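You operate a simulated robot arm through the tools that you are given. There is no shell and no other tool. Be economical: measure what you need, move in short steps, check, and stop when the job is done.

The job below is to be done with a simulated robot arm. You get a single attempt, and the scene is never put back.

Task
Kit the white tray: orange housing under the yellow cover, teal housing open; then push it to the stop.
Fine: snap the cover on before its housing moves; any cells of the tray; the stop stays where it is.
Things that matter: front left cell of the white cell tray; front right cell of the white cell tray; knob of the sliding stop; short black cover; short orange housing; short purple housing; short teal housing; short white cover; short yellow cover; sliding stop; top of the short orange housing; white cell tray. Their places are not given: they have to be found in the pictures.

Only the result counts: the job must be done as asked and must still hold three seconds after the hand-in. Knocking over, shifting, dropping, spilling or breaking anything else fails it. A push-on lid holds only when it is set on centred and level and pressed home; a screw cap is set on level and turned clockwise until tight.

Robot
A 6-joint arm with a fingered hand, fixed in place. Base frame: the origin is at the foot of the arm, x ahead of it, y to its left, z up; the work surface is at about z = 0.85. Lengths are in m, angles in rad, forces in N, time in s.
With the tool pointing down near the work surface it reaches from about 0.3 to 0.7 m from the base axis. Its first joint turns from -2.897 to 2.897 rad. Payload 4 kg.
The tool frame sits at the grasp point between the pads (the TCP): z along the fingers, y along the line on which they close. The tips reach 0.022 m beyond it. Largest opening 0.112 m; the body of the gripper starts 0.06 m behind the TCP. The gripper is a hand of 4 fingers: y runs from the thumb to the fingers, the wrist lies at [0, 0, -0.218] in the tool frame, and closing takes about 1.5 s.
Orientation is that of the tool frame in the base frame, as a unit quaternion [x, y, z, w]. With the fingers straight down and closing along the base's y, the tool's x points along the base's -x, its y along +y and its z along -z.

Tools
- The arm moves only by the tool jog_arm. Its arguments are lists of equal length, an entry for each row: "translation": the shift along the base's x, y, z in units of 25 mm (1.0 is 25 mm), a list of three; "delta_rot": the turn, a rotation vector about the base's x, y, z in units of 4 degrees (1.0 is 4 degrees), a list of three; "jaw": the finger opening in m, from 0 to 0.112. In form: {"translation": [[x, y, z], ...], "delta_rot": [[ax, ay, az], ...], "jaw": [jaw, ...]}. A call has 1 to 12 rows; each row shifts and turns the commanded pose from where the row before left it. A call with a number of a shift or a turn outside -1 to 1 is refused whole. Each row takes 0.2 s and may step no farther than 0.05 m and 0.15 rad from the row before; otherwise, or with a gripper value out of range, the whole call is refused. A pose out of reach is approached as far as the arm can. The call stops where the force on the tool passes 60 N (or 10 N more than at its start, if that is more) or the arm is blocked; 0.2 s more then pass. Each finger travels about 0.045 m/s and halts on what it meets, pressing with about 27 N; the grip force reading is that of the motor and also rises with nothing between the fingers. The clock runs only during rows and for 0.2 s after the last one: add rows that do not move to give the fingers time. The reply holds the time, the measured pose of the TCP, the force on the tool along the base axes, the opening and the grip force, in the units named above and with some noise, with the torque about the TCP (base axes, N m) and any sound that the robot's microphone picked up, and new pictures: "views" is both (left out), scene, wrist or none.
- Cameras (640 x 400 px; columns grow to the right, rows downward): "scene" is fixed at [0.0494, 0.498, 1.6018]; the picture's right is [-0.76, -0.65, 0.00], its down [-0.47, 0.55, -0.69] and it looks along [0.45, -0.52, -0.72] (base axes); focal length 315 px, centre (320, 200). "wrist" rides on the gripper at [0.069, 0.004, -0.083] in the tool frame; the picture's right is [-0.06, 1.00, 0.00], its down [-0.77, -0.05, -0.64] and it looks along [-0.64, -0.04, 0.77] (tool axes); focal length 243 px, centre (320, 200).
- hand_shape(shape): the hand has 4 fingers and takes this shape, open, in about a second: jaw (thumb against the fingers, like two jaws); tri (thumb and two fingers); tip (a fingertip pinch); poke (one finger out to press); point (the index stretched); flat (the hand flat); cup (the hand cupped); fist (a fist). The gripper value then closes the fingers along that shape, each until it touches; the sizes above hold for jaw. It gives what a move gives, with no picture.
- measure_at(camera, pixels): for up to 12 pixels [column, row] of the newest picture of that camera ("zoom" is the newest enlarged one), the place [x, y, z] in the base frame of the surface seen there, good to about 0.002 m. It takes no simulated time.
- zoom(camera, box): a new picture of the part [left, top, right, bottom] of that camera's present view, enlarged. It takes no simulated time.
- sign_off(): hands the job in; it is judged then, once.

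Go step by step. Measure first, check grasps and placings, and put right what went wrong. The budget is 80 turns and 200 pictures, counting those below and the enlarged ones. Unless the task says otherwise, let go and move clear before handing in, and close with one line.

The tools are called after ">>>" as name(argument=value, ...) on one line, values as JSON. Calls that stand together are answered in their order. jog_arm: Moves the arm, as the interface text tells. Its arguments: {"type":"object","properties":{"translation":{"type":"array"},"delta_rot":{"type":"array"},"jaw":{"type":"array"},"views":{"type":"string","enum":["both","scene","wrist","none"]}},"required":["translation","delta_rot","jaw"]} The other tools are called the same way: hand_shape (shape) gives the hand a shape; measure_at (camera, pixels) gives the place of the surface under pixels of a picture; zoom (camera, box) takes an enlarged picture of a part of a camera's view; sign_off () hands the job in.

At the start:

```text
t: 0.0
tcp_pos: [0.2924, -0.264, 1.197]
orientation: [0.0, 1.0, 0.0, -0.001]
wrist_force: [-0.2, 0.4, 0.4]
wrist_torque: [-0.01, -0.01, 0.0]
grip_width: 0.1118
gripper_force: 0.0
shape: jaw
```

scene: 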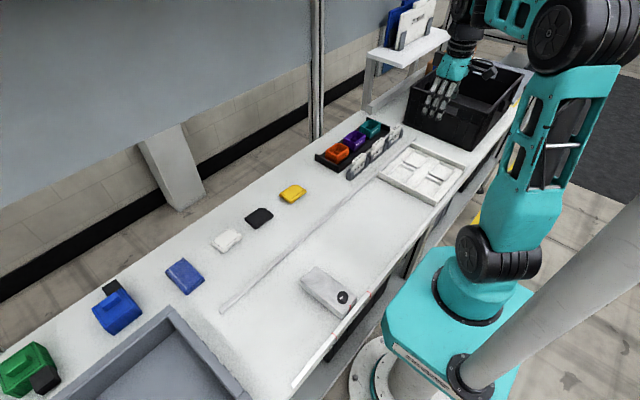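
wrist: 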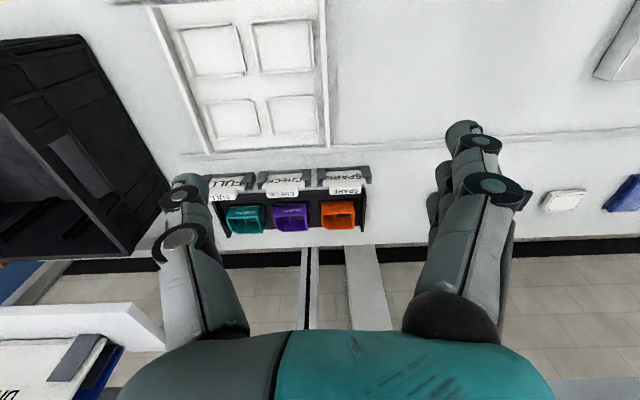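

The scene picture shows the housings in a black rack (pixels ~338,152; 354,140; 371,128), the yellow cover (292,194), the white tray (420,172), and the sliding stop (328,290). I'll zoom in to look closer.

>>> zoom(camera="scene", box=[300, 100, 480, 212])

>>> zoom(camera="scene", box=[200, 170, 400, 340])

>>> zoom(camera="wrist", box=[140, 0, 380, 250])

>>> measure_at(camera="scene", pixels=[[338, 152], [354, 140], [371, 128], [292, 194], [380, 176], [434, 203], [464, 168], [411, 144], [302, 272], [353, 318], [343, 296], [320, 160]])

```text
3.56 times, centred on (390, 156) of scene
```

zoom: 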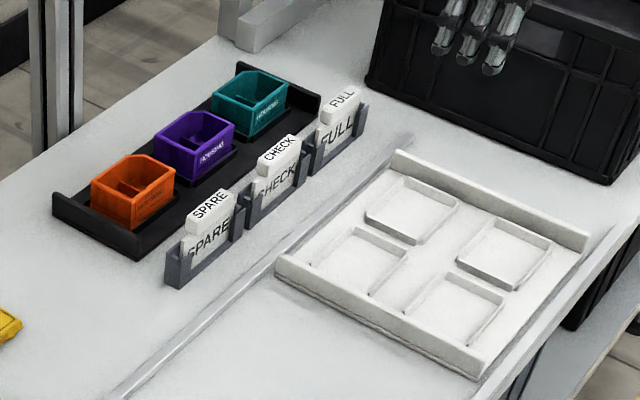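

```text
2.35 times, centred on (300, 255) of scene
```

zoom: 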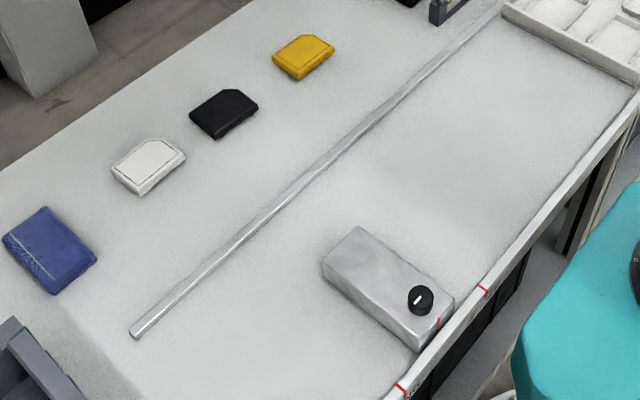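

```text
1.60 times, centred on (260, 125) of wrist
```

zoom: 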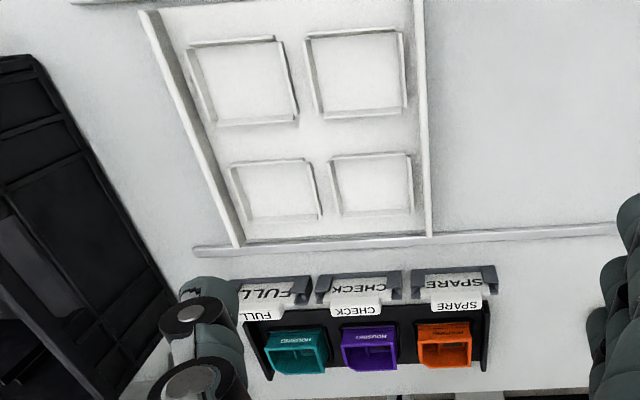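

```text
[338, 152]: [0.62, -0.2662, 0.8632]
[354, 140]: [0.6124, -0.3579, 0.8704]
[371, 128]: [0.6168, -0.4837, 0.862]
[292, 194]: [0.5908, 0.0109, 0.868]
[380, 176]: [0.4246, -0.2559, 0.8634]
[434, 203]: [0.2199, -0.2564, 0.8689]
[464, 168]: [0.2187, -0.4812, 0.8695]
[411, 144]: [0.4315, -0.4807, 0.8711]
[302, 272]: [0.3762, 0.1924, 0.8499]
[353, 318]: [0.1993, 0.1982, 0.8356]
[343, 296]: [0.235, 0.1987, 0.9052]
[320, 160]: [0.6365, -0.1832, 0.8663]
```

The housings and covers have chamfered corners, so orientation matters. I'll zoom in for precise measurements.

>>> zoom(camera="scene", box=[312, 110, 402, 180])

>>> zoom(camera="scene", box=[262, 172, 322, 216])

>>> zoom(camera="scene", box=[280, 250, 380, 325])

```text
5.71 times, centred on (357, 145) of scene
```

zoom: 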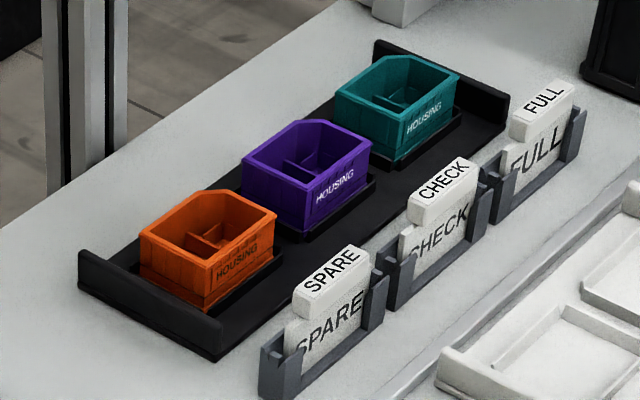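

```text
9.09 times, centred on (292, 194) of scene
```

zoom: 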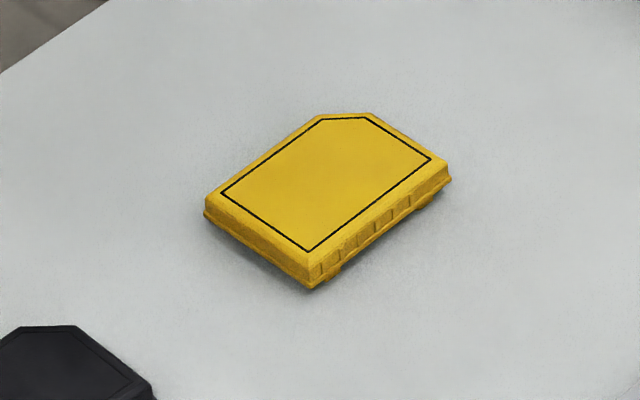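

```text
5.33 times, centred on (330, 288) of scene
```

zoom: 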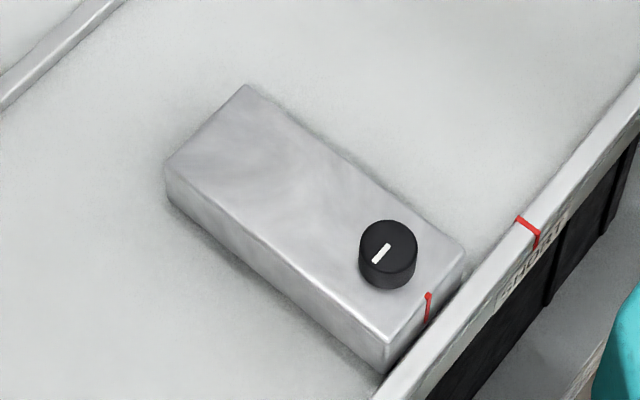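

The cover and housing chamfers both sit toward the top corner of the image, so the same orientation works. Next I'll measure corners on fresh zooms, starting with the orange housing.

>>> zoom(camera="scene", box=[312, 110, 402, 180])

>>> measure_at(camera="zoom", pixels=[[142, 237], [210, 262], [274, 214], [229, 192], [196, 194], [208, 310], [278, 262], [95, 272], [210, 335], [200, 350], [340, 270], [270, 370]])

>>> measure_at(camera="zoom", pixels=[[338, 95], [401, 122], [457, 75], [411, 58], [384, 60], [399, 160], [225, 240], [545, 100], [560, 130], [500, 190], [490, 205], [480, 100]])

>>> zoom(camera="scene", box=[262, 172, 322, 216])

>>> measure_at(camera="zoom", pixels=[[208, 198], [308, 258], [444, 162], [370, 116], [318, 118], [310, 284], [206, 212], [450, 180], [320, 180], [310, 300], [400, 215]])

>>> zoom(camera="scene", box=[370, 135, 480, 212])

```text
5.71 times, centred on (357, 145) of scene
```

zoom: 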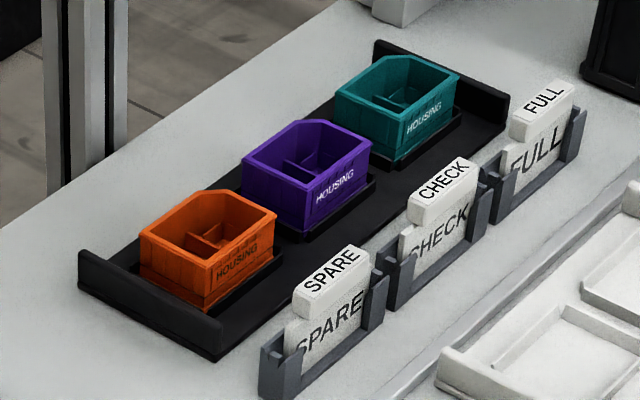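

```text
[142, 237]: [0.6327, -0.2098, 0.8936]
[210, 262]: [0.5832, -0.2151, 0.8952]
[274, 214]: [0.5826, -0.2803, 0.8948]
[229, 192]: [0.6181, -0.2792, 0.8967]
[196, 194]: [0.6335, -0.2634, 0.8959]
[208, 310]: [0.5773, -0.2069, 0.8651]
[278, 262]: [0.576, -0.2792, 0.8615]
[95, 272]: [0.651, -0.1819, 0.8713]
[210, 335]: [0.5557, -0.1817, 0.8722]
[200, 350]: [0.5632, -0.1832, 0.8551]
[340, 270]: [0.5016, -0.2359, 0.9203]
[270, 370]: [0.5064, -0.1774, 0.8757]
```

```text
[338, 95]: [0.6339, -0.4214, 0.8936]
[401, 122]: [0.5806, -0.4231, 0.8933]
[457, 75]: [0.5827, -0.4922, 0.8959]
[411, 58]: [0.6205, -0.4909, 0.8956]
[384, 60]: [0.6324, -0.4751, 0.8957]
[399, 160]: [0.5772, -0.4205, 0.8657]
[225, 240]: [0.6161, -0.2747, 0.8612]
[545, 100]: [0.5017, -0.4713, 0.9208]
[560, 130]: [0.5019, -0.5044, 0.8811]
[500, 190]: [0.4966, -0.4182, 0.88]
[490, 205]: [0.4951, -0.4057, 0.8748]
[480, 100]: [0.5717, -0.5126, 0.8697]
```

```text
9.09 times, centred on (292, 194) of scene
```

zoom: 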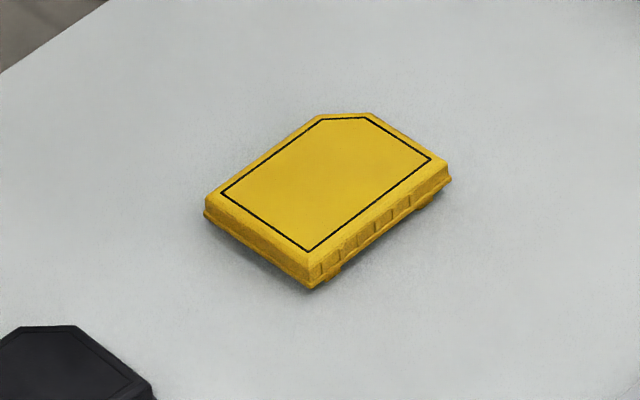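

```text
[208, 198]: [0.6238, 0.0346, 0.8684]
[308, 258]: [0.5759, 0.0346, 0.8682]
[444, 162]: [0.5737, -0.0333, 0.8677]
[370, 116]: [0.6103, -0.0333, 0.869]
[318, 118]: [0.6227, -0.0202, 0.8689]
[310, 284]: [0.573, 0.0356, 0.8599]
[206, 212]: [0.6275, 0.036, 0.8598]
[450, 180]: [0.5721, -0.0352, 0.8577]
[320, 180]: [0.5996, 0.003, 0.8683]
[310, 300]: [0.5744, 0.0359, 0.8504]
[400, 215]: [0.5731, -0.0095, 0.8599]
```

```text
5.19 times, centred on (425, 174) of scene
```

zoom: 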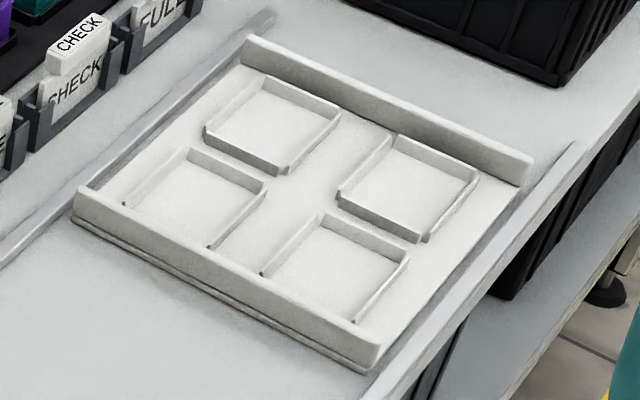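

Cover centre is about (0.600, 0.000) with its top at 0.8685; orange housing centre is about (0.607, -0.245) with its rim at 0.895. Now I'll measure the tray cells, walls and guide rails.

>>> measure_at(camera="zoom", pixels=[[205, 132], [286, 172], [341, 113], [268, 76], [338, 195], [424, 242], [478, 178], [397, 136], [210, 240], [268, 180], [190, 148], [160, 200]])

>>> measure_at(camera="zoom", pixels=[[262, 272], [353, 322], [409, 256], [323, 212], [330, 270], [265, 125], [410, 185], [75, 205], [375, 365], [380, 345], [250, 36], [530, 160]])

>>> measure_at(camera="zoom", pixels=[[230, 190], [85, 192], [230, 270], [225, 255], [40, 235], [390, 370], [430, 340], [300, 250], [270, 15], [525, 185], [400, 310], [575, 148]])

>>> measure_at(camera="scene", pixels=[[327, 266], [372, 296], [324, 267], [220, 308], [290, 384], [335, 277], [365, 296], [311, 281], [349, 301], [290, 262], [342, 293]])

```text
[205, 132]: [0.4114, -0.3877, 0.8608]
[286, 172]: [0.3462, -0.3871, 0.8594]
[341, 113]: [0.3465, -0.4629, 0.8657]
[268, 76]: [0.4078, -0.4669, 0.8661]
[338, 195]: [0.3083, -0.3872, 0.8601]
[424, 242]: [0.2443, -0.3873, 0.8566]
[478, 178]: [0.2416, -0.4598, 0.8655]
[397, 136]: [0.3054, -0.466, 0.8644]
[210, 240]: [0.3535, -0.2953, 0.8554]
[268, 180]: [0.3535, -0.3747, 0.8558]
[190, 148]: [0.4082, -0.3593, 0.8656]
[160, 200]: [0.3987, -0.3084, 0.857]
```

```text
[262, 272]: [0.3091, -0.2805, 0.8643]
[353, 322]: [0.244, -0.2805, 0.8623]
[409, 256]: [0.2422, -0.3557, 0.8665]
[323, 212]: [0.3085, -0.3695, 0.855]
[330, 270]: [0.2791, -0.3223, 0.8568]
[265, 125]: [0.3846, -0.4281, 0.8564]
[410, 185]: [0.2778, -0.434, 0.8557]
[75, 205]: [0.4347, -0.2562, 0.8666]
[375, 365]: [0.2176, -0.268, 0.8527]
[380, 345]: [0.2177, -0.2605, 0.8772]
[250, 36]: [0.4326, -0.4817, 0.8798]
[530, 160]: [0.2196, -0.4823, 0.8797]
```

```text
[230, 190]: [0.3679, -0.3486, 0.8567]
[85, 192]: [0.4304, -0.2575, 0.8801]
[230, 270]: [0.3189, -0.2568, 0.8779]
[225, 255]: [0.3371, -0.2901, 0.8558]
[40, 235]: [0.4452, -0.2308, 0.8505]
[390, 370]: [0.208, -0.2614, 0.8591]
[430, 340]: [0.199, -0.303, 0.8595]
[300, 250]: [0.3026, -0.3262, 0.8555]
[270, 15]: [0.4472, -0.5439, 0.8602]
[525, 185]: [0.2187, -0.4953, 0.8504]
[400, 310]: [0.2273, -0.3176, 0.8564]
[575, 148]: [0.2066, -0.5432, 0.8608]
```

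```text
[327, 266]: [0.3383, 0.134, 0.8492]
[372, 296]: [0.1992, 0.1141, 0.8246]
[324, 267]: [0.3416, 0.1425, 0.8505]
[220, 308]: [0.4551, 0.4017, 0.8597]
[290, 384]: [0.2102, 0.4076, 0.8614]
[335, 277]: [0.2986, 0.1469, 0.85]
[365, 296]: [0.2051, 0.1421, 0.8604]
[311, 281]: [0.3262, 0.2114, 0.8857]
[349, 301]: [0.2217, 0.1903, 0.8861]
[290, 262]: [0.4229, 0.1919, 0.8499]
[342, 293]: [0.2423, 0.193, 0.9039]
```

The tray cells sit at about x 0.275/0.377 and y -0.32/-0.425, with the floor at 0.856, and the stop's face is at y≈0.145. I'll move above the yellow cover.

>>> jog_arm(translation=[[1, 0.88, -0.6], [1, 0.88, -0.6], [1, 0.88, -0.6], [1, 0.88, -0.6], [1, 0.88, -0.8], [1, 0.88, -0.8], [1, 0.88, -0.8], [1, 0.88, -0.8], [1, 0.88, -0.8], [1, 0.88, -0.8], [1, 0.88, -0.8], [1, 0.88, -0.8]], delta_rot=[[0, 0, 0], [0, 0, 0], [0, 0, 0], [0, 0, 0], [0, 0, 0], [0, 0, 0], [0, 0, 0], [0, 0, 0], [0, 0, 0], [0, 0, 0], [0, 0, 0], [0, 0, 0]], jaw=[0.112, 0.112, 0.112, 0.112, 0.112, 0.112, 0.112, 0.112, 0.112, 0.112, 0.112, 0.112])

```text
t: 2.6
tcp_pos: [0.5929, -0.0038, 0.9805]
orientation: [0.0, 1.0, 0.0, 0.0]
wrist_force: [0.4, 0.2, -0.5]
wrist_torque: [-0.01, 0.0, -0.01]
grip_width: 0.1117
gripper_force: 0.1
shape: jaw
```

scene: 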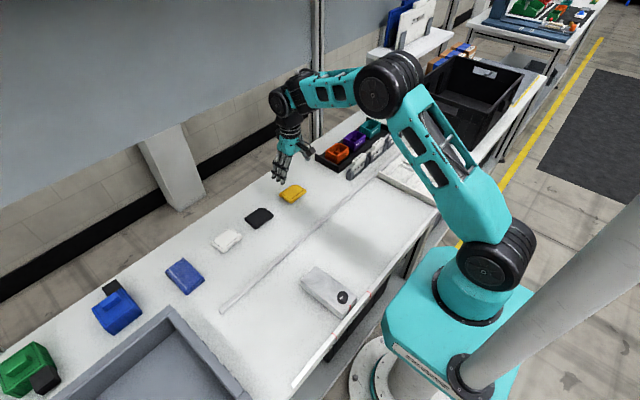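
wrist: 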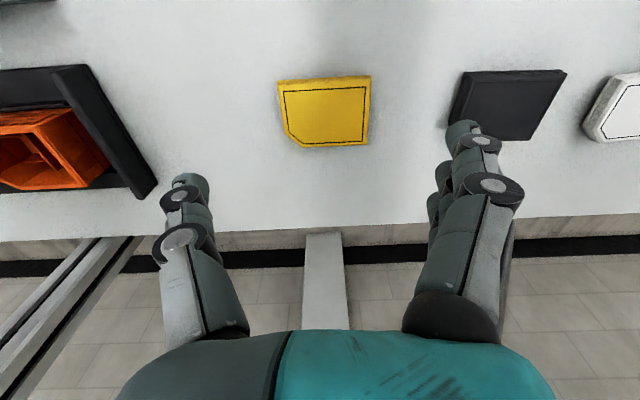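

The cover is at about (325,110) in the wrist view, with the black cover just to the right (462,100 edge). I'll measure both from this view before descending.

>>> measure_at(camera="wrist", pixels=[[279, 84], [370, 79], [365, 144], [303, 146], [284, 134], [452, 108], [466, 75], [325, 110], [190, 185], [464, 130], [445, 175]])

>>> zoom(camera="wrist", box=[150, 50, 550, 300])

```text
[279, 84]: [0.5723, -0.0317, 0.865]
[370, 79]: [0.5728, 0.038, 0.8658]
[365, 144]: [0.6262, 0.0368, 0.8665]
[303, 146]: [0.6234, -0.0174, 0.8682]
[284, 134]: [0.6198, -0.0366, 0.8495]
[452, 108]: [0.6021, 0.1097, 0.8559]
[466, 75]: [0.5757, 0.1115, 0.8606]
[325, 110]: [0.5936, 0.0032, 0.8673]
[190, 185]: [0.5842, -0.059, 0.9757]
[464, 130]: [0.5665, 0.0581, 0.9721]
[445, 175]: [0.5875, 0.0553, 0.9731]
```

```text
1.60 times, centred on (350, 175) of wrist
```

zoom: 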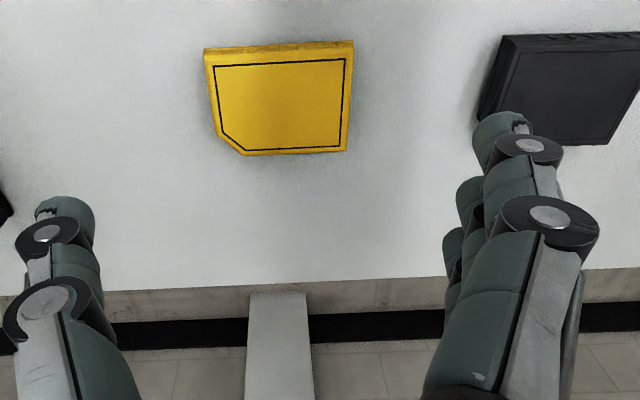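

Cover centre is confirmed at about (0.5995, 0.001). I'll centre over it and descend partway, letting the arm settle to check tracking.

>>> jog_arm(translation=[[0.28, 0.1, -1], [0, 0, -1], [0, 0, -1], [0, 0, 0], [0, 0, 0]], delta_rot=[[0, 0, 0], [0, 0, 0], [0, 0, 0], [0, 0, 0], [0, 0, 0]], jaw=[0.112, 0.112, 0.112, 0.112, 0.112], views="wrist")

```text
t: 3.8
tcp_pos: [0.6004, 0.0017, 0.9025]
orientation: [0.0, 1.0, 0.0, 0.0]
wrist_force: [-0.7, -0.5, -0.4]
wrist_torque: [-0.05, -0.05, 0.0]
grip_width: 0.1118
gripper_force: 0.1
shape: jaw
```

wrist: 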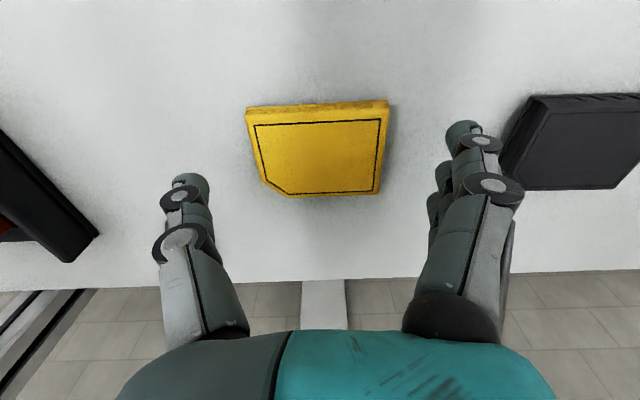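

Settled and tracking well. I'll descend to 0.875 so the fingertips are just above the table, then close.

>>> jog_arm(translation=[[0, 0, -0.55], [0, 0, -0.53], [0, 0, 0], [0, 0, 0], [0, 0, 0], [0, 0, 0], [0, 0, 0], [0, 0, 0], [0, 0, 0], [0, 0, 0]], delta_rot=[[0, 0, 0], [0, 0, 0], [0, 0, 0], [0, 0, 0], [0, 0, 0], [0, 0, 0], [0, 0, 0], [0, 0, 0], [0, 0, 0], [0, 0, 0]], jaw=[0.112, 0.112, 0.112, 0.09, 0.08, 0.06, 0.06, 0.06, 0.06, 0.06])

```text
t: 6.0
tcp_pos: [0.6014, 0.0033, 0.8727]
orientation: [-0.001, 1.0, 0.0, 0.0]
wrist_force: [0.7, 0.1, -0.8]
wrist_torque: [-0.02, 0.01, -0.02]
grip_width: 0.0668
gripper_force: 26.7
shape: jaw
```

scene: 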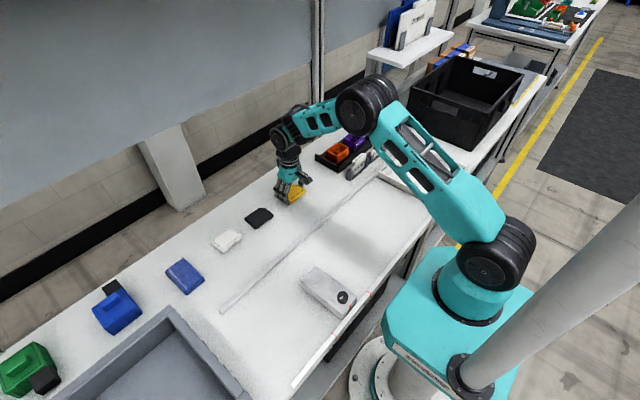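
wrist: 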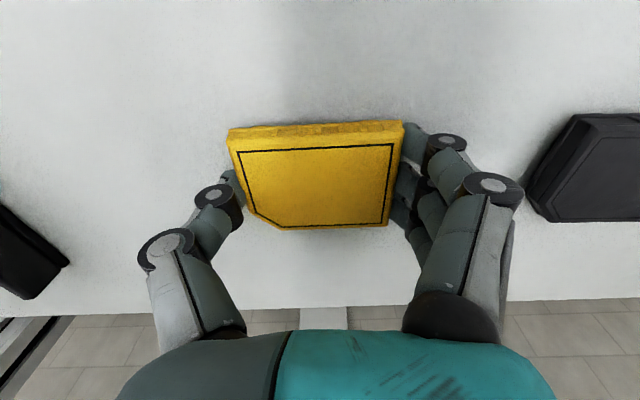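

The fingers hold the cover (width 0.067, 27 N). I'll lift and check the grasp.

>>> jog_arm(translation=[[0, 0, 0.5], [0, 0, 1], [0, 0, 1], [0, 0, 1], [0, 0, 0]], delta_rot=[[0, 0, 0], [0, 0, 0], [0, 0, 0], [0, 0, 0], [0, 0, 0]], jaw=[0.06, 0.06, 0.06, 0.06, 0.06])

>>> measure_at(camera="wrist", pixels=[[232, 140], [400, 132], [385, 222], [280, 225], [253, 210], [320, 180], [300, 150], [350, 210]])

>>> zoom(camera="wrist", box=[180, 90, 460, 265])

```text
t: 7.2
tcp_pos: [0.6025, 0.0041, 0.9614]
orientation: [0.0, 1.0, 0.0, -0.001]
wrist_force: [-0.2, -0.1, 0.1]
wrist_torque: [-0.03, 0.01, 0.04]
grip_width: 0.0668
gripper_force: 26.9
shape: jaw
```

scene: 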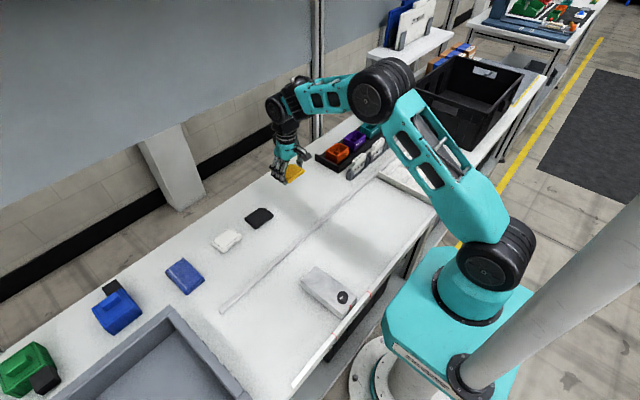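
wrist: 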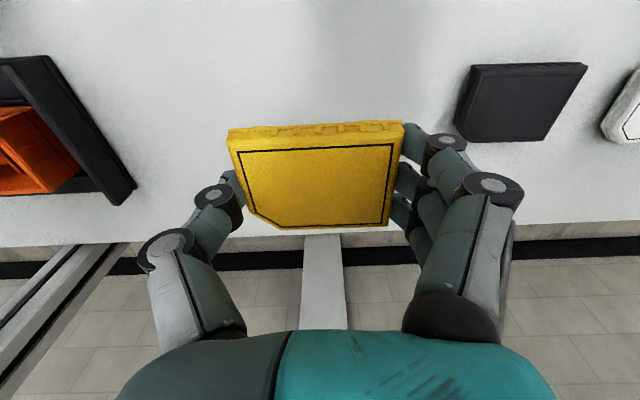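

```text
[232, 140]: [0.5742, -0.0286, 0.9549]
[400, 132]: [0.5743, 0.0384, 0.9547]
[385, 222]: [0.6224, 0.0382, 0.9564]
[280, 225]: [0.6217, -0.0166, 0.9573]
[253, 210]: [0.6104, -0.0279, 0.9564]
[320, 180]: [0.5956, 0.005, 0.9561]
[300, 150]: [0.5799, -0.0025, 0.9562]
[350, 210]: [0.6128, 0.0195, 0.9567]
```

```text
2.29 times, centred on (320, 178) of wrist
```

zoom: 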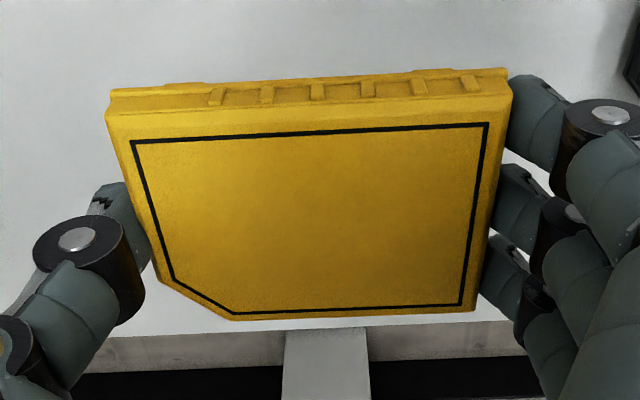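

The cover is level in the grip, its centre offset from the TCP by about (-0.004, +0.001). Next I'll move toward the orange housing, stopping where the wrist camera can still see it.

>>> jog_arm(translation=[[0, -1, 0.6], [0, -1, 0.6], [0, -1, 0.6], [0, -1, 0.6], [0, -1, 0], [0, 0, 0], [0, 0, 0]], delta_rot=[[0, 0, 0], [0, 0, 0], [0, 0, 0], [0, 0, 0], [0, 0, 0], [0, 0, 0], [0, 0, 0]], jaw=[0.06, 0.06, 0.06, 0.06, 0.06, 0.06, 0.06], views="wrist")

>>> zoom(camera="wrist", box=[0, 30, 260, 230])

```text
t: 8.8
tcp_pos: [0.5983, -0.1233, 1.0222]
orientation: [0.0, 1.0, 0.0, 0.0]
wrist_force: [0.1, 0.8, -0.5]
wrist_torque: [0.0, 0.04, 0.0]
grip_width: 0.0667
gripper_force: 26.5
shape: jaw
```

wrist: 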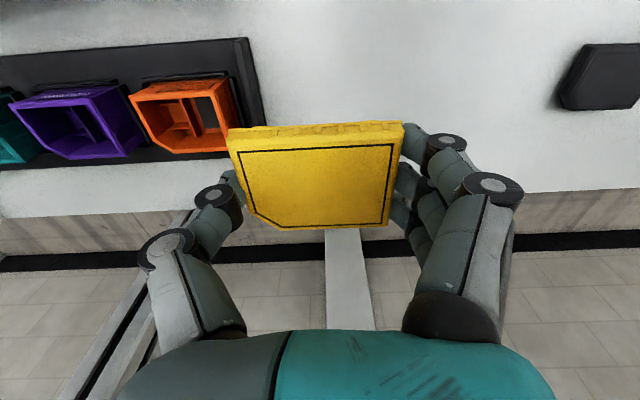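

```text
2.00 times, centred on (130, 130) of wrist
```

zoom: 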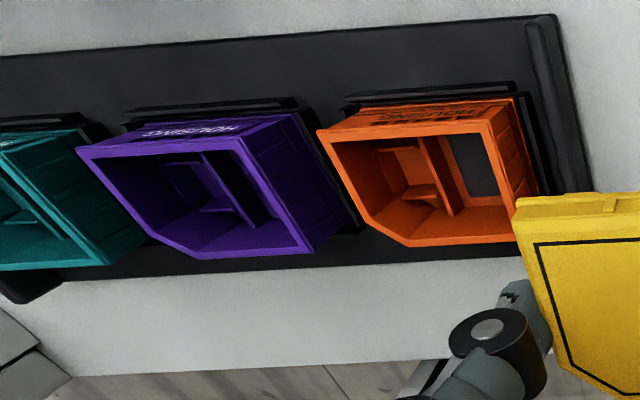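

Next I'll measure the housing rim and the cover in the same wrist view.

>>> measure_at(camera="zoom", pixels=[[318, 132], [487, 124], [521, 240], [412, 243], [366, 214], [330, 140], [480, 131], [77, 152], [189, 256], [309, 250], [290, 120]])

>>> measure_at(camera="wrist", pixels=[[232, 140], [400, 132], [385, 222], [280, 225], [253, 210], [320, 180]])

```text
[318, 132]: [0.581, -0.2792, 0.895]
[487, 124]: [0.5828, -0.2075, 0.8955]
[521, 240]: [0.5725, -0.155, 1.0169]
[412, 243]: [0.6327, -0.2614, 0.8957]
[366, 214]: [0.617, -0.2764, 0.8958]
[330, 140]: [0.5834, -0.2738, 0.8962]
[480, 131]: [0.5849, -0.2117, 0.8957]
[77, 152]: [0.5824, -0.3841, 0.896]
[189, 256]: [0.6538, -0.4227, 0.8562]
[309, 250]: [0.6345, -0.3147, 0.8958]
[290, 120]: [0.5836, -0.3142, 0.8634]
```

```text
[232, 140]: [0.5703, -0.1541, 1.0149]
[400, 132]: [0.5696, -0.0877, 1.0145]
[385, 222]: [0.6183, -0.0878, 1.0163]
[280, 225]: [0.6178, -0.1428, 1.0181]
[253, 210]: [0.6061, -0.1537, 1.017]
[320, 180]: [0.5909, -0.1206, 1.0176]
```

The housing centre is (0.6075, -0.2445) and the cover centre is (0.594, -0.121), so I'll shift by (+0.0135, -0.1235) and lower to about 1 cm above the rim.

>>> jog_arm(translation=[[0.54, -1, 0], [0, -1, 0], [0, -1, 0], [0, -1, 0], [0, -0.94, 0], [0, 0, -1], [0, 0, -1], [0, 0, -1], [0, 0, -0.4], [0, 0, 0], [0, 0, 0]], delta_rot=[[0, 0, 0], [0, 0, 0], [0, 0, 0], [0, 0, 0], [0, 0, 0], [0, 0, 0], [0, 0, 0], [0, 0, 0], [0, 0, 0], [0, 0, 0], [0, 0, 0]], jaw=[0.06, 0.06, 0.06, 0.06, 0.06, 0.06, 0.06, 0.06, 0.06, 0.06, 0.06])

>>> zoom(camera="scene", box=[308, 115, 388, 175])

>>> zoom(camera="wrist", box=[180, 80, 460, 265])

```text
t: 11.2
tcp_pos: [0.6133, -0.2456, 0.936]
orientation: [0.001, 1.0, -0.001, -0.001]
wrist_force: [0.2, 0.2, -0.3]
wrist_torque: [-0.01, 0.03, 0.01]
grip_width: 0.0669
gripper_force: 27.3
shape: jaw
```

scene: 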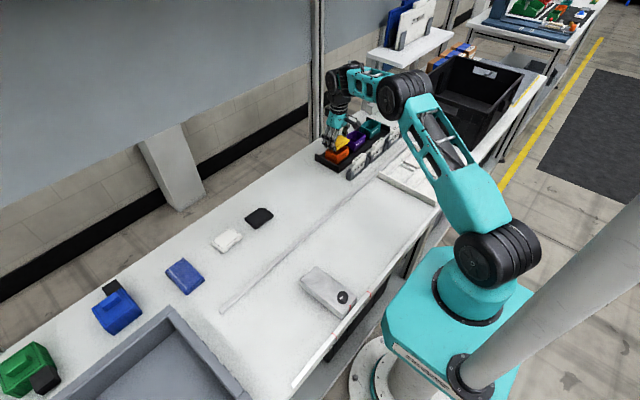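
wrist: 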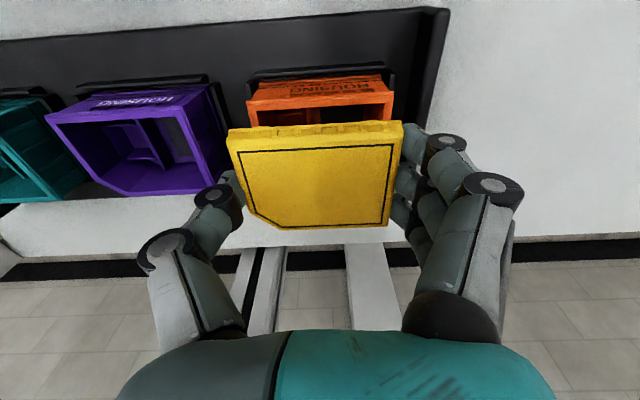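

```text
6.67 times, centred on (348, 145) of scene
```

zoom: 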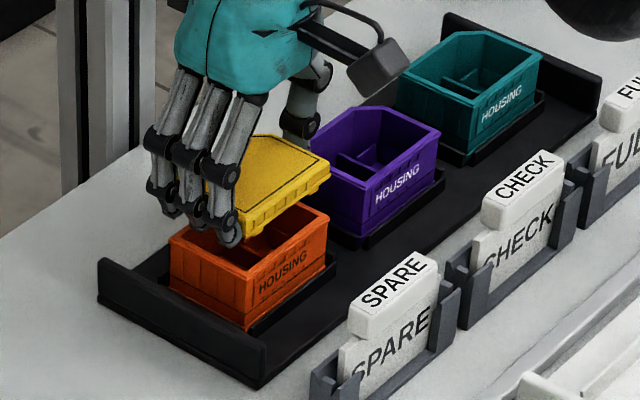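

```text
2.16 times, centred on (320, 172) of wrist
```

zoom: 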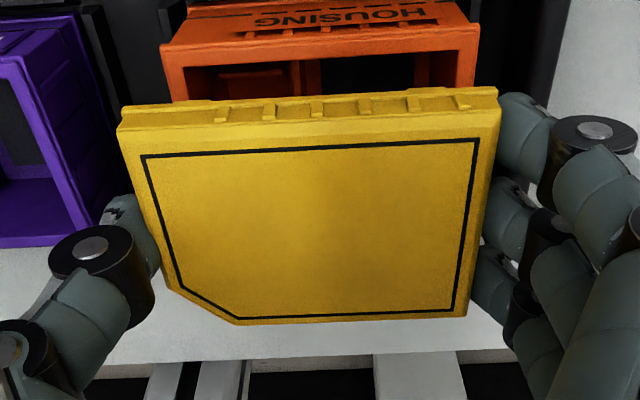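

The cover is hovering about 15 mm above the housing. I'll measure front corners of both to check the alignment.

>>> measure_at(camera="zoom", pixels=[[122, 118], [496, 97], [120, 106], [496, 90], [464, 312], [240, 320], [172, 290], [165, 48], [476, 30], [320, 45], [310, 200]])

>>> measure_at(camera="scene", pixels=[[343, 152], [357, 143], [356.5, 139.5], [347.5, 136], [349, 148], [357, 146], [344, 155]])

```text
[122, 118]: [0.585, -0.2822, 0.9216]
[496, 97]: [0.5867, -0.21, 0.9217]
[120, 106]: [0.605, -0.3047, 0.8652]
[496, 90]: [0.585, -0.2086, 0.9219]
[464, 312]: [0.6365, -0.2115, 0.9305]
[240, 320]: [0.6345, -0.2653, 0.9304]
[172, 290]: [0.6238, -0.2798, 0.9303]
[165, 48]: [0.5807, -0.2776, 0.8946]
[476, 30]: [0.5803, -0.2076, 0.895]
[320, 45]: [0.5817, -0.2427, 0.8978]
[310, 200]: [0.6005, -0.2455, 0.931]
```

```text
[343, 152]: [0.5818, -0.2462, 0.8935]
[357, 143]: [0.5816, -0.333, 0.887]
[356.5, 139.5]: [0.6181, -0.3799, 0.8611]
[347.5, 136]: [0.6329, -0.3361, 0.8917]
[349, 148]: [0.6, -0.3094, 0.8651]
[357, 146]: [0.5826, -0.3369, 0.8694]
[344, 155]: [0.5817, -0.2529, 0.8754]
```

The cover is about +0.0045 m in x and -0.003 m in y off the housing centre. I'll correct that and lower a little before rechecking.

>>> jog_arm(translation=[[-0.18, 0.1, 0], [0, 0, -0.2], [0, 0, 0], [0, 0, 0]], delta_rot=[[0, 0, 0], [0, 0, 0], [0, 0, 0], [0, 0, 0]], jaw=[0.06, 0.06, 0.06, 0.06])

>>> zoom(camera="wrist", box=[180, 80, 460, 265])

>>> measure_at(camera="zoom", pixels=[[122, 118], [496, 97], [464, 312], [240, 320], [172, 290], [165, 48], [476, 30], [320, 45], [310, 200], [310, 110], [200, 60], [440, 45]])

>>> zoom(camera="scene", box=[318, 125, 368, 165])

```text
t: 12.2
tcp_pos: [0.6092, -0.2425, 0.931]
orientation: [0.0, 1.0, 0.0, 0.0]
wrist_force: [-0.5, -0.2, -0.2]
wrist_torque: [0.0, 0.02, 0.02]
grip_width: 0.0665
gripper_force: 27.2
shape: jaw
```

scene: 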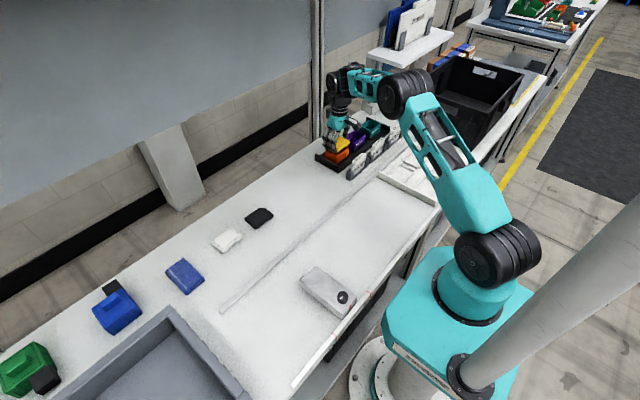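
wrist: 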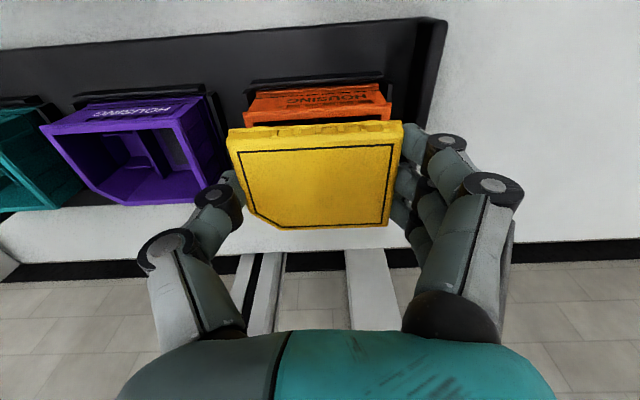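

```text
2.16 times, centred on (320, 172) of wrist
```

zoom: 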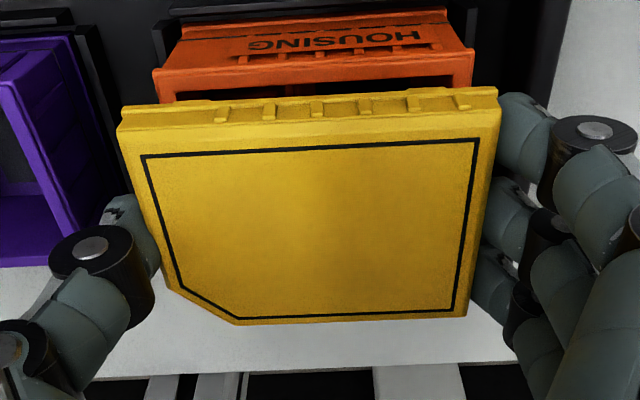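

```text
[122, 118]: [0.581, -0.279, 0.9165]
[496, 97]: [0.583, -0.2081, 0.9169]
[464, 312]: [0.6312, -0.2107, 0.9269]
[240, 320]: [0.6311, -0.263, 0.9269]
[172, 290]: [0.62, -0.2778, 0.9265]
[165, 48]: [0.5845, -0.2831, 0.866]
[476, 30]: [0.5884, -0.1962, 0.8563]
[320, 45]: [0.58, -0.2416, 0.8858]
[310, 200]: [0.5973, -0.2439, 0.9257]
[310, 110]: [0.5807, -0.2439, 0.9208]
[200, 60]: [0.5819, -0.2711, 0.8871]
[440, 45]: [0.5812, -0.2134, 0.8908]
```

```text
10.00 times, centred on (343, 145) of scene
```

zoom: 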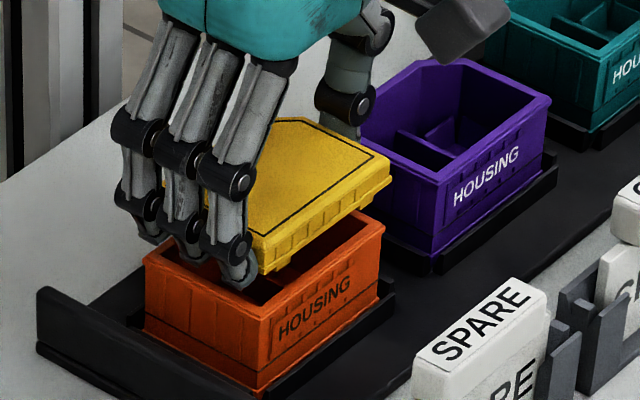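

The cover centre now matches the housing within about 1 mm. I'll lower until it makes contact.

>>> jog_arm(translation=[[0, 0, -0.2], [0, 0, -0.2], [0, 0, -0.1], [0, 0, -0.1], [0, 0, 0], [0, 0, 0]], delta_rot=[[0, 0, 0], [0, 0, 0], [0, 0, 0], [0, 0, 0], [0, 0, 0], [0, 0, 0]], jaw=[0.06, 0.06, 0.06, 0.06, 0.06, 0.06])

>>> zoom(camera="wrist", box=[180, 80, 460, 265])

>>> zoom(camera="scene", box=[318, 125, 368, 165])

```text
t: 13.6
tcp_pos: [0.6096, -0.244, 0.9169]
orientation: [0.001, 1.0, 0.0, 0.001]
wrist_force: [-1.2, -0.4, 7.2]
wrist_torque: [0.07, 0.01, -0.01]
grip_width: 0.0667
gripper_force: 26.8
shape: jaw
```

scene: 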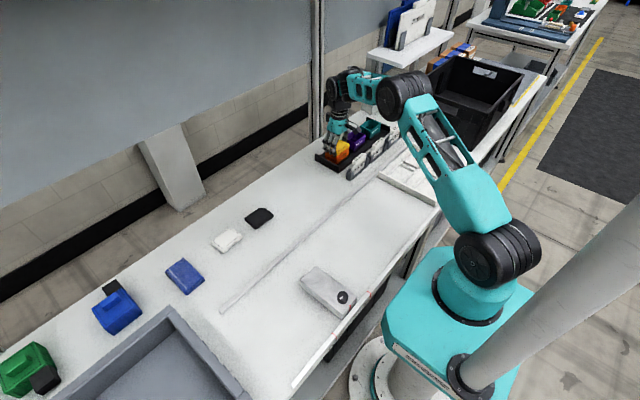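
wrist: 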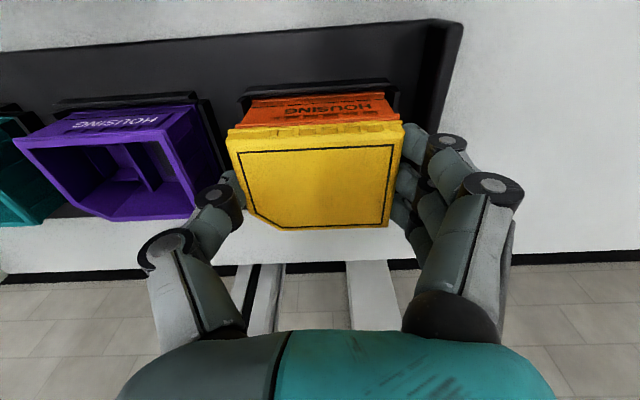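

```text
2.16 times, centred on (320, 172) of wrist
```

zoom: 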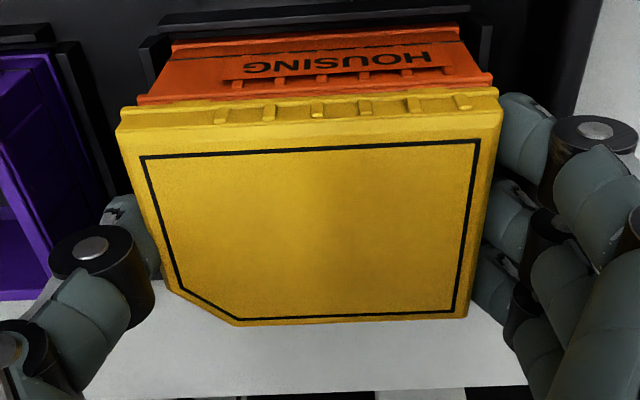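

```text
10.00 times, centred on (343, 145) of scene
```

zoom: 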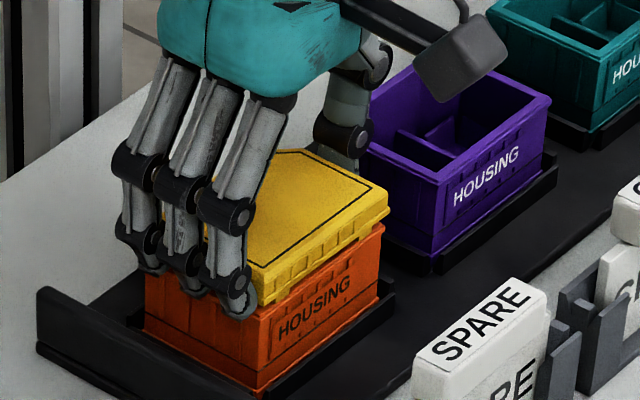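

Light contact (7 N) and level. Both views suggest the cover is roughly 0.8 mm too far in -y, so I'll lift slightly, correct it and set it down again.

>>> jog_arm(translation=[[0, 0, 0.16], [0, 0.035, 0], [0, 0, 0], [0, 0, -0.16], [0, 0, -0.06], [0, 0, 0]], delta_rot=[[0, 0, 0], [0, 0, 0], [0, 0, 0], [0, 0, 0], [0, 0, 0], [0, 0, 0]], jaw=[0.06, 0.06, 0.06, 0.06, 0.06, 0.06])

>>> zoom(camera="wrist", box=[180, 80, 460, 265])

>>> measure_at(camera="zoom", pixels=[[122, 118], [496, 97], [464, 312], [240, 320], [145, 100], [489, 83], [310, 200], [310, 110], [310, 85]])

>>> zoom(camera="scene", box=[318, 125, 368, 165])

```text
t: 15.0
tcp_pos: [0.6084, -0.2418, 0.9124]
orientation: [0.0, 1.0, 0.001, -0.002]
wrist_force: [0.4, -0.2, 0.1]
wrist_torque: [0.0, 0.01, 0.06]
grip_width: 0.0665
gripper_force: 27.0
shape: jaw
```

scene: 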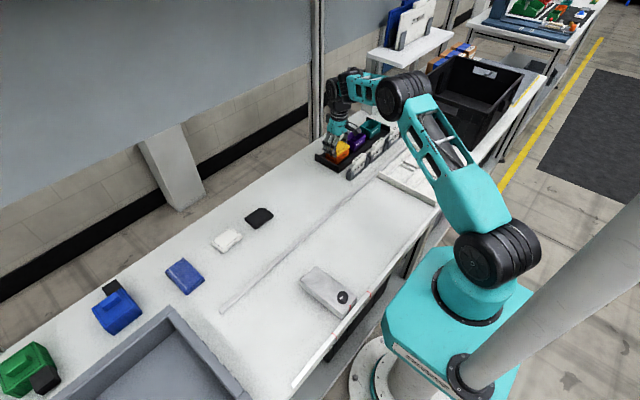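
wrist: 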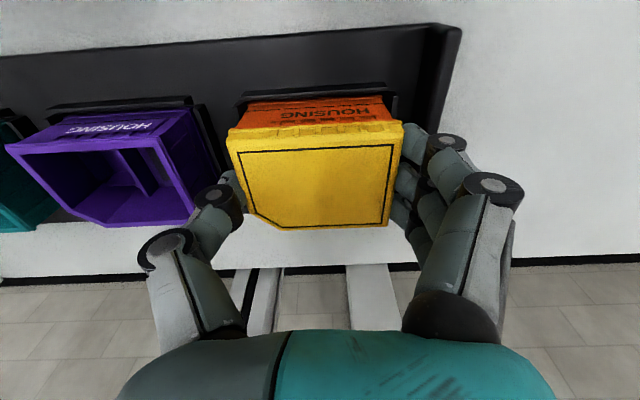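

```text
2.16 times, centred on (320, 172) of wrist
```

zoom: 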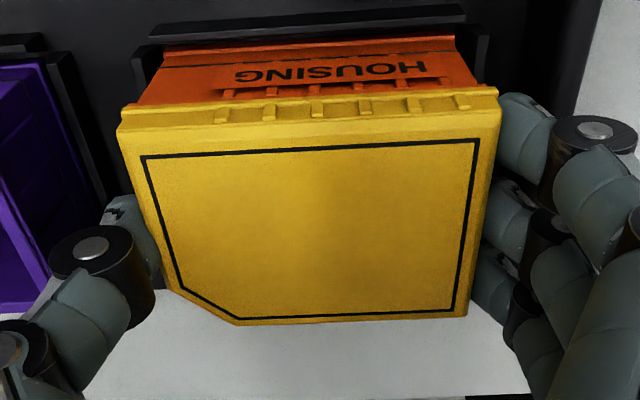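

```text
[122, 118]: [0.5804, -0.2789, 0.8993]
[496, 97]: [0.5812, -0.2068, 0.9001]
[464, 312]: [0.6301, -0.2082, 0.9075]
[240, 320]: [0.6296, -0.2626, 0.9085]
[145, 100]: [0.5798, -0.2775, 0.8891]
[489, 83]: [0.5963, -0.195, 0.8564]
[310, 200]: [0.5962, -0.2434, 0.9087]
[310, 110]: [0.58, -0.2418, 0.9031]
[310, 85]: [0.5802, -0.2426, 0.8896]
```

```text
10.00 times, centred on (343, 145) of scene
```

zoom: 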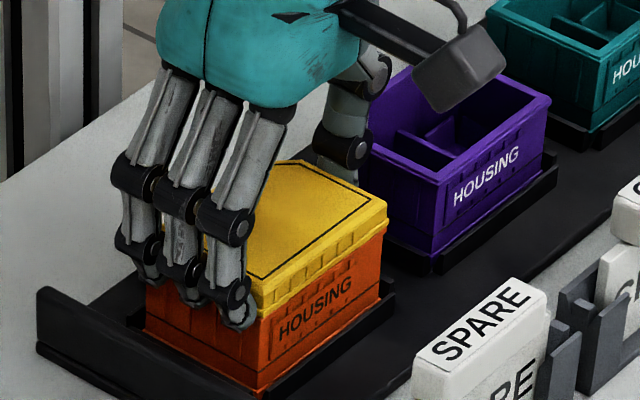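

The cover has dropped over the rim (bottom now at about 0.889). I'll press down while holding it.

>>> jog_arm(translation=[[0, 0, -0.1], [0, 0, -0.1], [0, 0, -0.1], [0, 0, -0.1], [0, 0, -0.1], [0, 0, -0.1]], delta_rot=[[0, 0, 0], [0, 0, 0], [0, 0, 0], [0, 0, 0], [0, 0, 0], [0, 0, 0]], jaw=[0.06, 0.06, 0.06, 0.06, 0.06, 0.06])

>>> zoom(camera="scene", box=[318, 125, 368, 165])

>>> measure_at(camera="wrist", pixels=[[320, 180], [250, 160], [385, 160], [270, 210], [375, 210]])

```text
t: 16.4
tcp_pos: [0.6076, -0.2438, 0.9046]
orientation: [0.0, 1.0, -0.001, 0.003]
wrist_force: [-0.6, -1.3, 37.1]
wrist_torque: [-0.02, 0.02, -0.03]
grip_width: 0.0646
gripper_force: 27.3
shape: jaw
```

scene: 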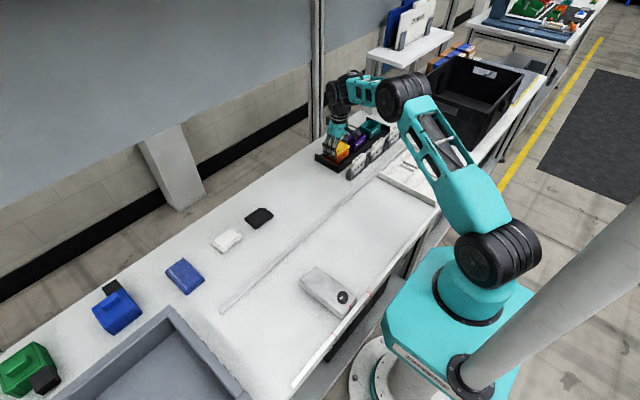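
wrist: 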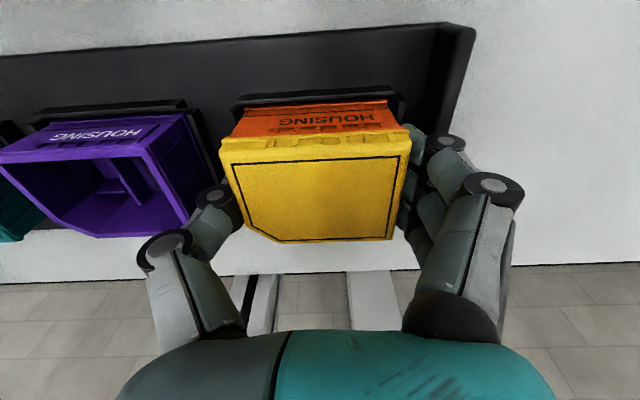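

```text
10.00 times, centred on (343, 145) of scene
```

zoom: 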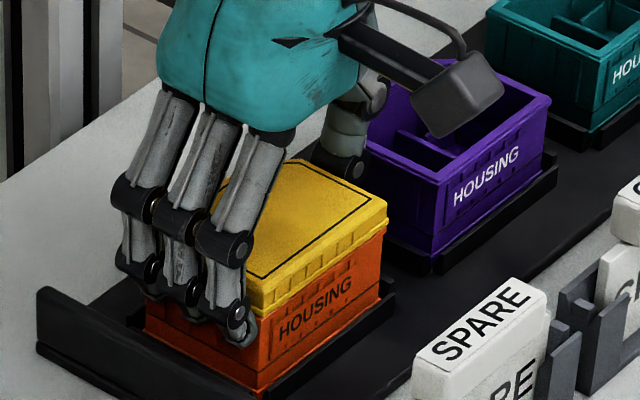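

```text
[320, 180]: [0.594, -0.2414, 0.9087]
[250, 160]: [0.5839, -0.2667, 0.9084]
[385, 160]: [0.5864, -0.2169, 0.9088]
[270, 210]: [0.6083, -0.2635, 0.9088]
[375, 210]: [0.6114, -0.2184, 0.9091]
```

The fingers slid on the cover, which is still at 0.9085 and level. I'll release slightly, lift off, and press with a fist from above.

>>> jog_arm(translation=[[0, 0, 0.3], [0, 0, 0], [0, 0, 0], [0, 0, 1], [0, 0, 1], [0, 0, 1], [0, 0, 1], [0, 0, 0]], delta_rot=[[0, 0, 0], [0, 0, 0], [0, 0, 0], [0, 0, 0], [0, 0, 0], [0, 0, 0], [0, 0, 0], [0, 0, 0]], jaw=[0.08, 0.08, 0.08, 0.08, 0.085, 0.1, 0.1, 0.1], views="none")

>>> hand_shape(shape="fist")

>>> jog_arm(translation=[[0, 0, 0]], delta_rot=[[0, 0, 0]], jaw=[0.0])

>>> zoom(camera="scene", box=[298, 55, 398, 185])

```text
t: 18.2
tcp_pos: [0.6106, -0.2445, 1.0088]
orientation: [0.0, 1.0, 0.0, -0.001]
wrist_force: [-0.1, 0.5, -0.3]
wrist_torque: [0.02, 0.02, 0.01]
grip_width: 0.0995
gripper_force: 0.1
shape: jaw
```

```text
t: 19.1
tcp_pos: [0.6101, -0.2437, 1.0089]
orientation: [0.0, 1.0, 0.0, 0.0]
wrist_force: [0.4, -0.1, 0.4]
wrist_torque: [-0.05, 0.02, -0.02]
grip_width: 0.0002
gripper_force: 0.0
shape: fist
```

```text
t: 19.5
tcp_pos: [0.6095, -0.2461, 1.0093]
orientation: [0.0, 1.0, -0.001, 0.0]
wrist_force: [0.2, -0.3, 0.0]
wrist_torque: [0.04, -0.02, -0.03]
grip_width: 0.0
gripper_force: 0.0
shape: fist
```

scene: 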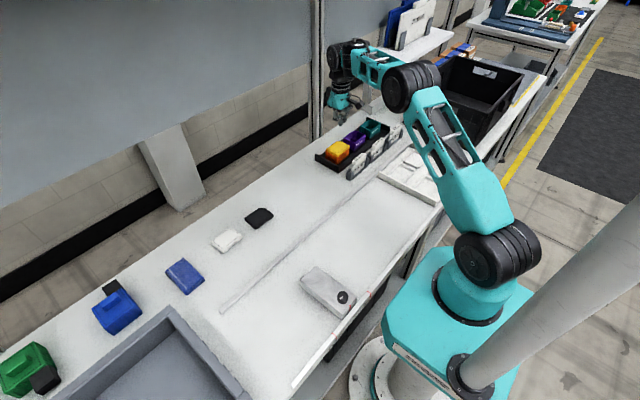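
wrist: 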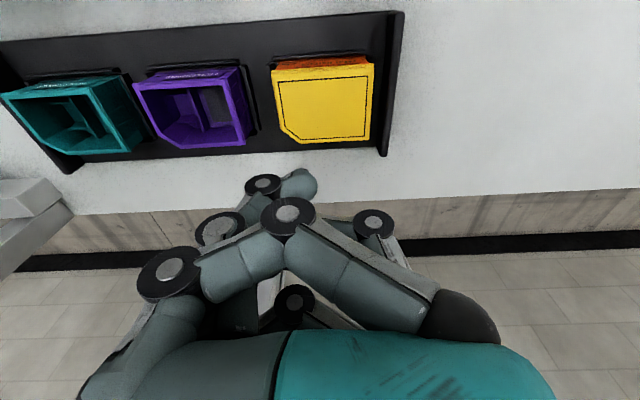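

```text
3.08 times, centred on (348, 120) of scene
```

zoom: 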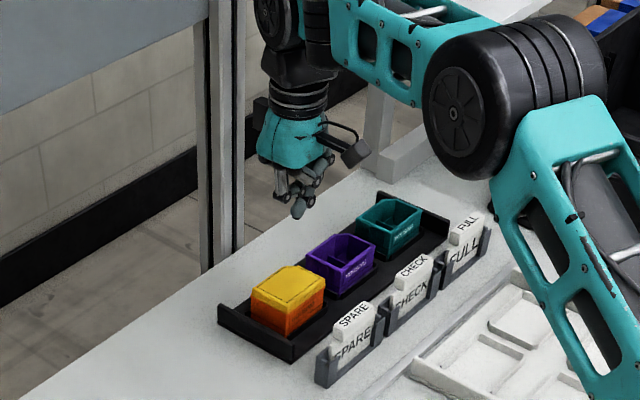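

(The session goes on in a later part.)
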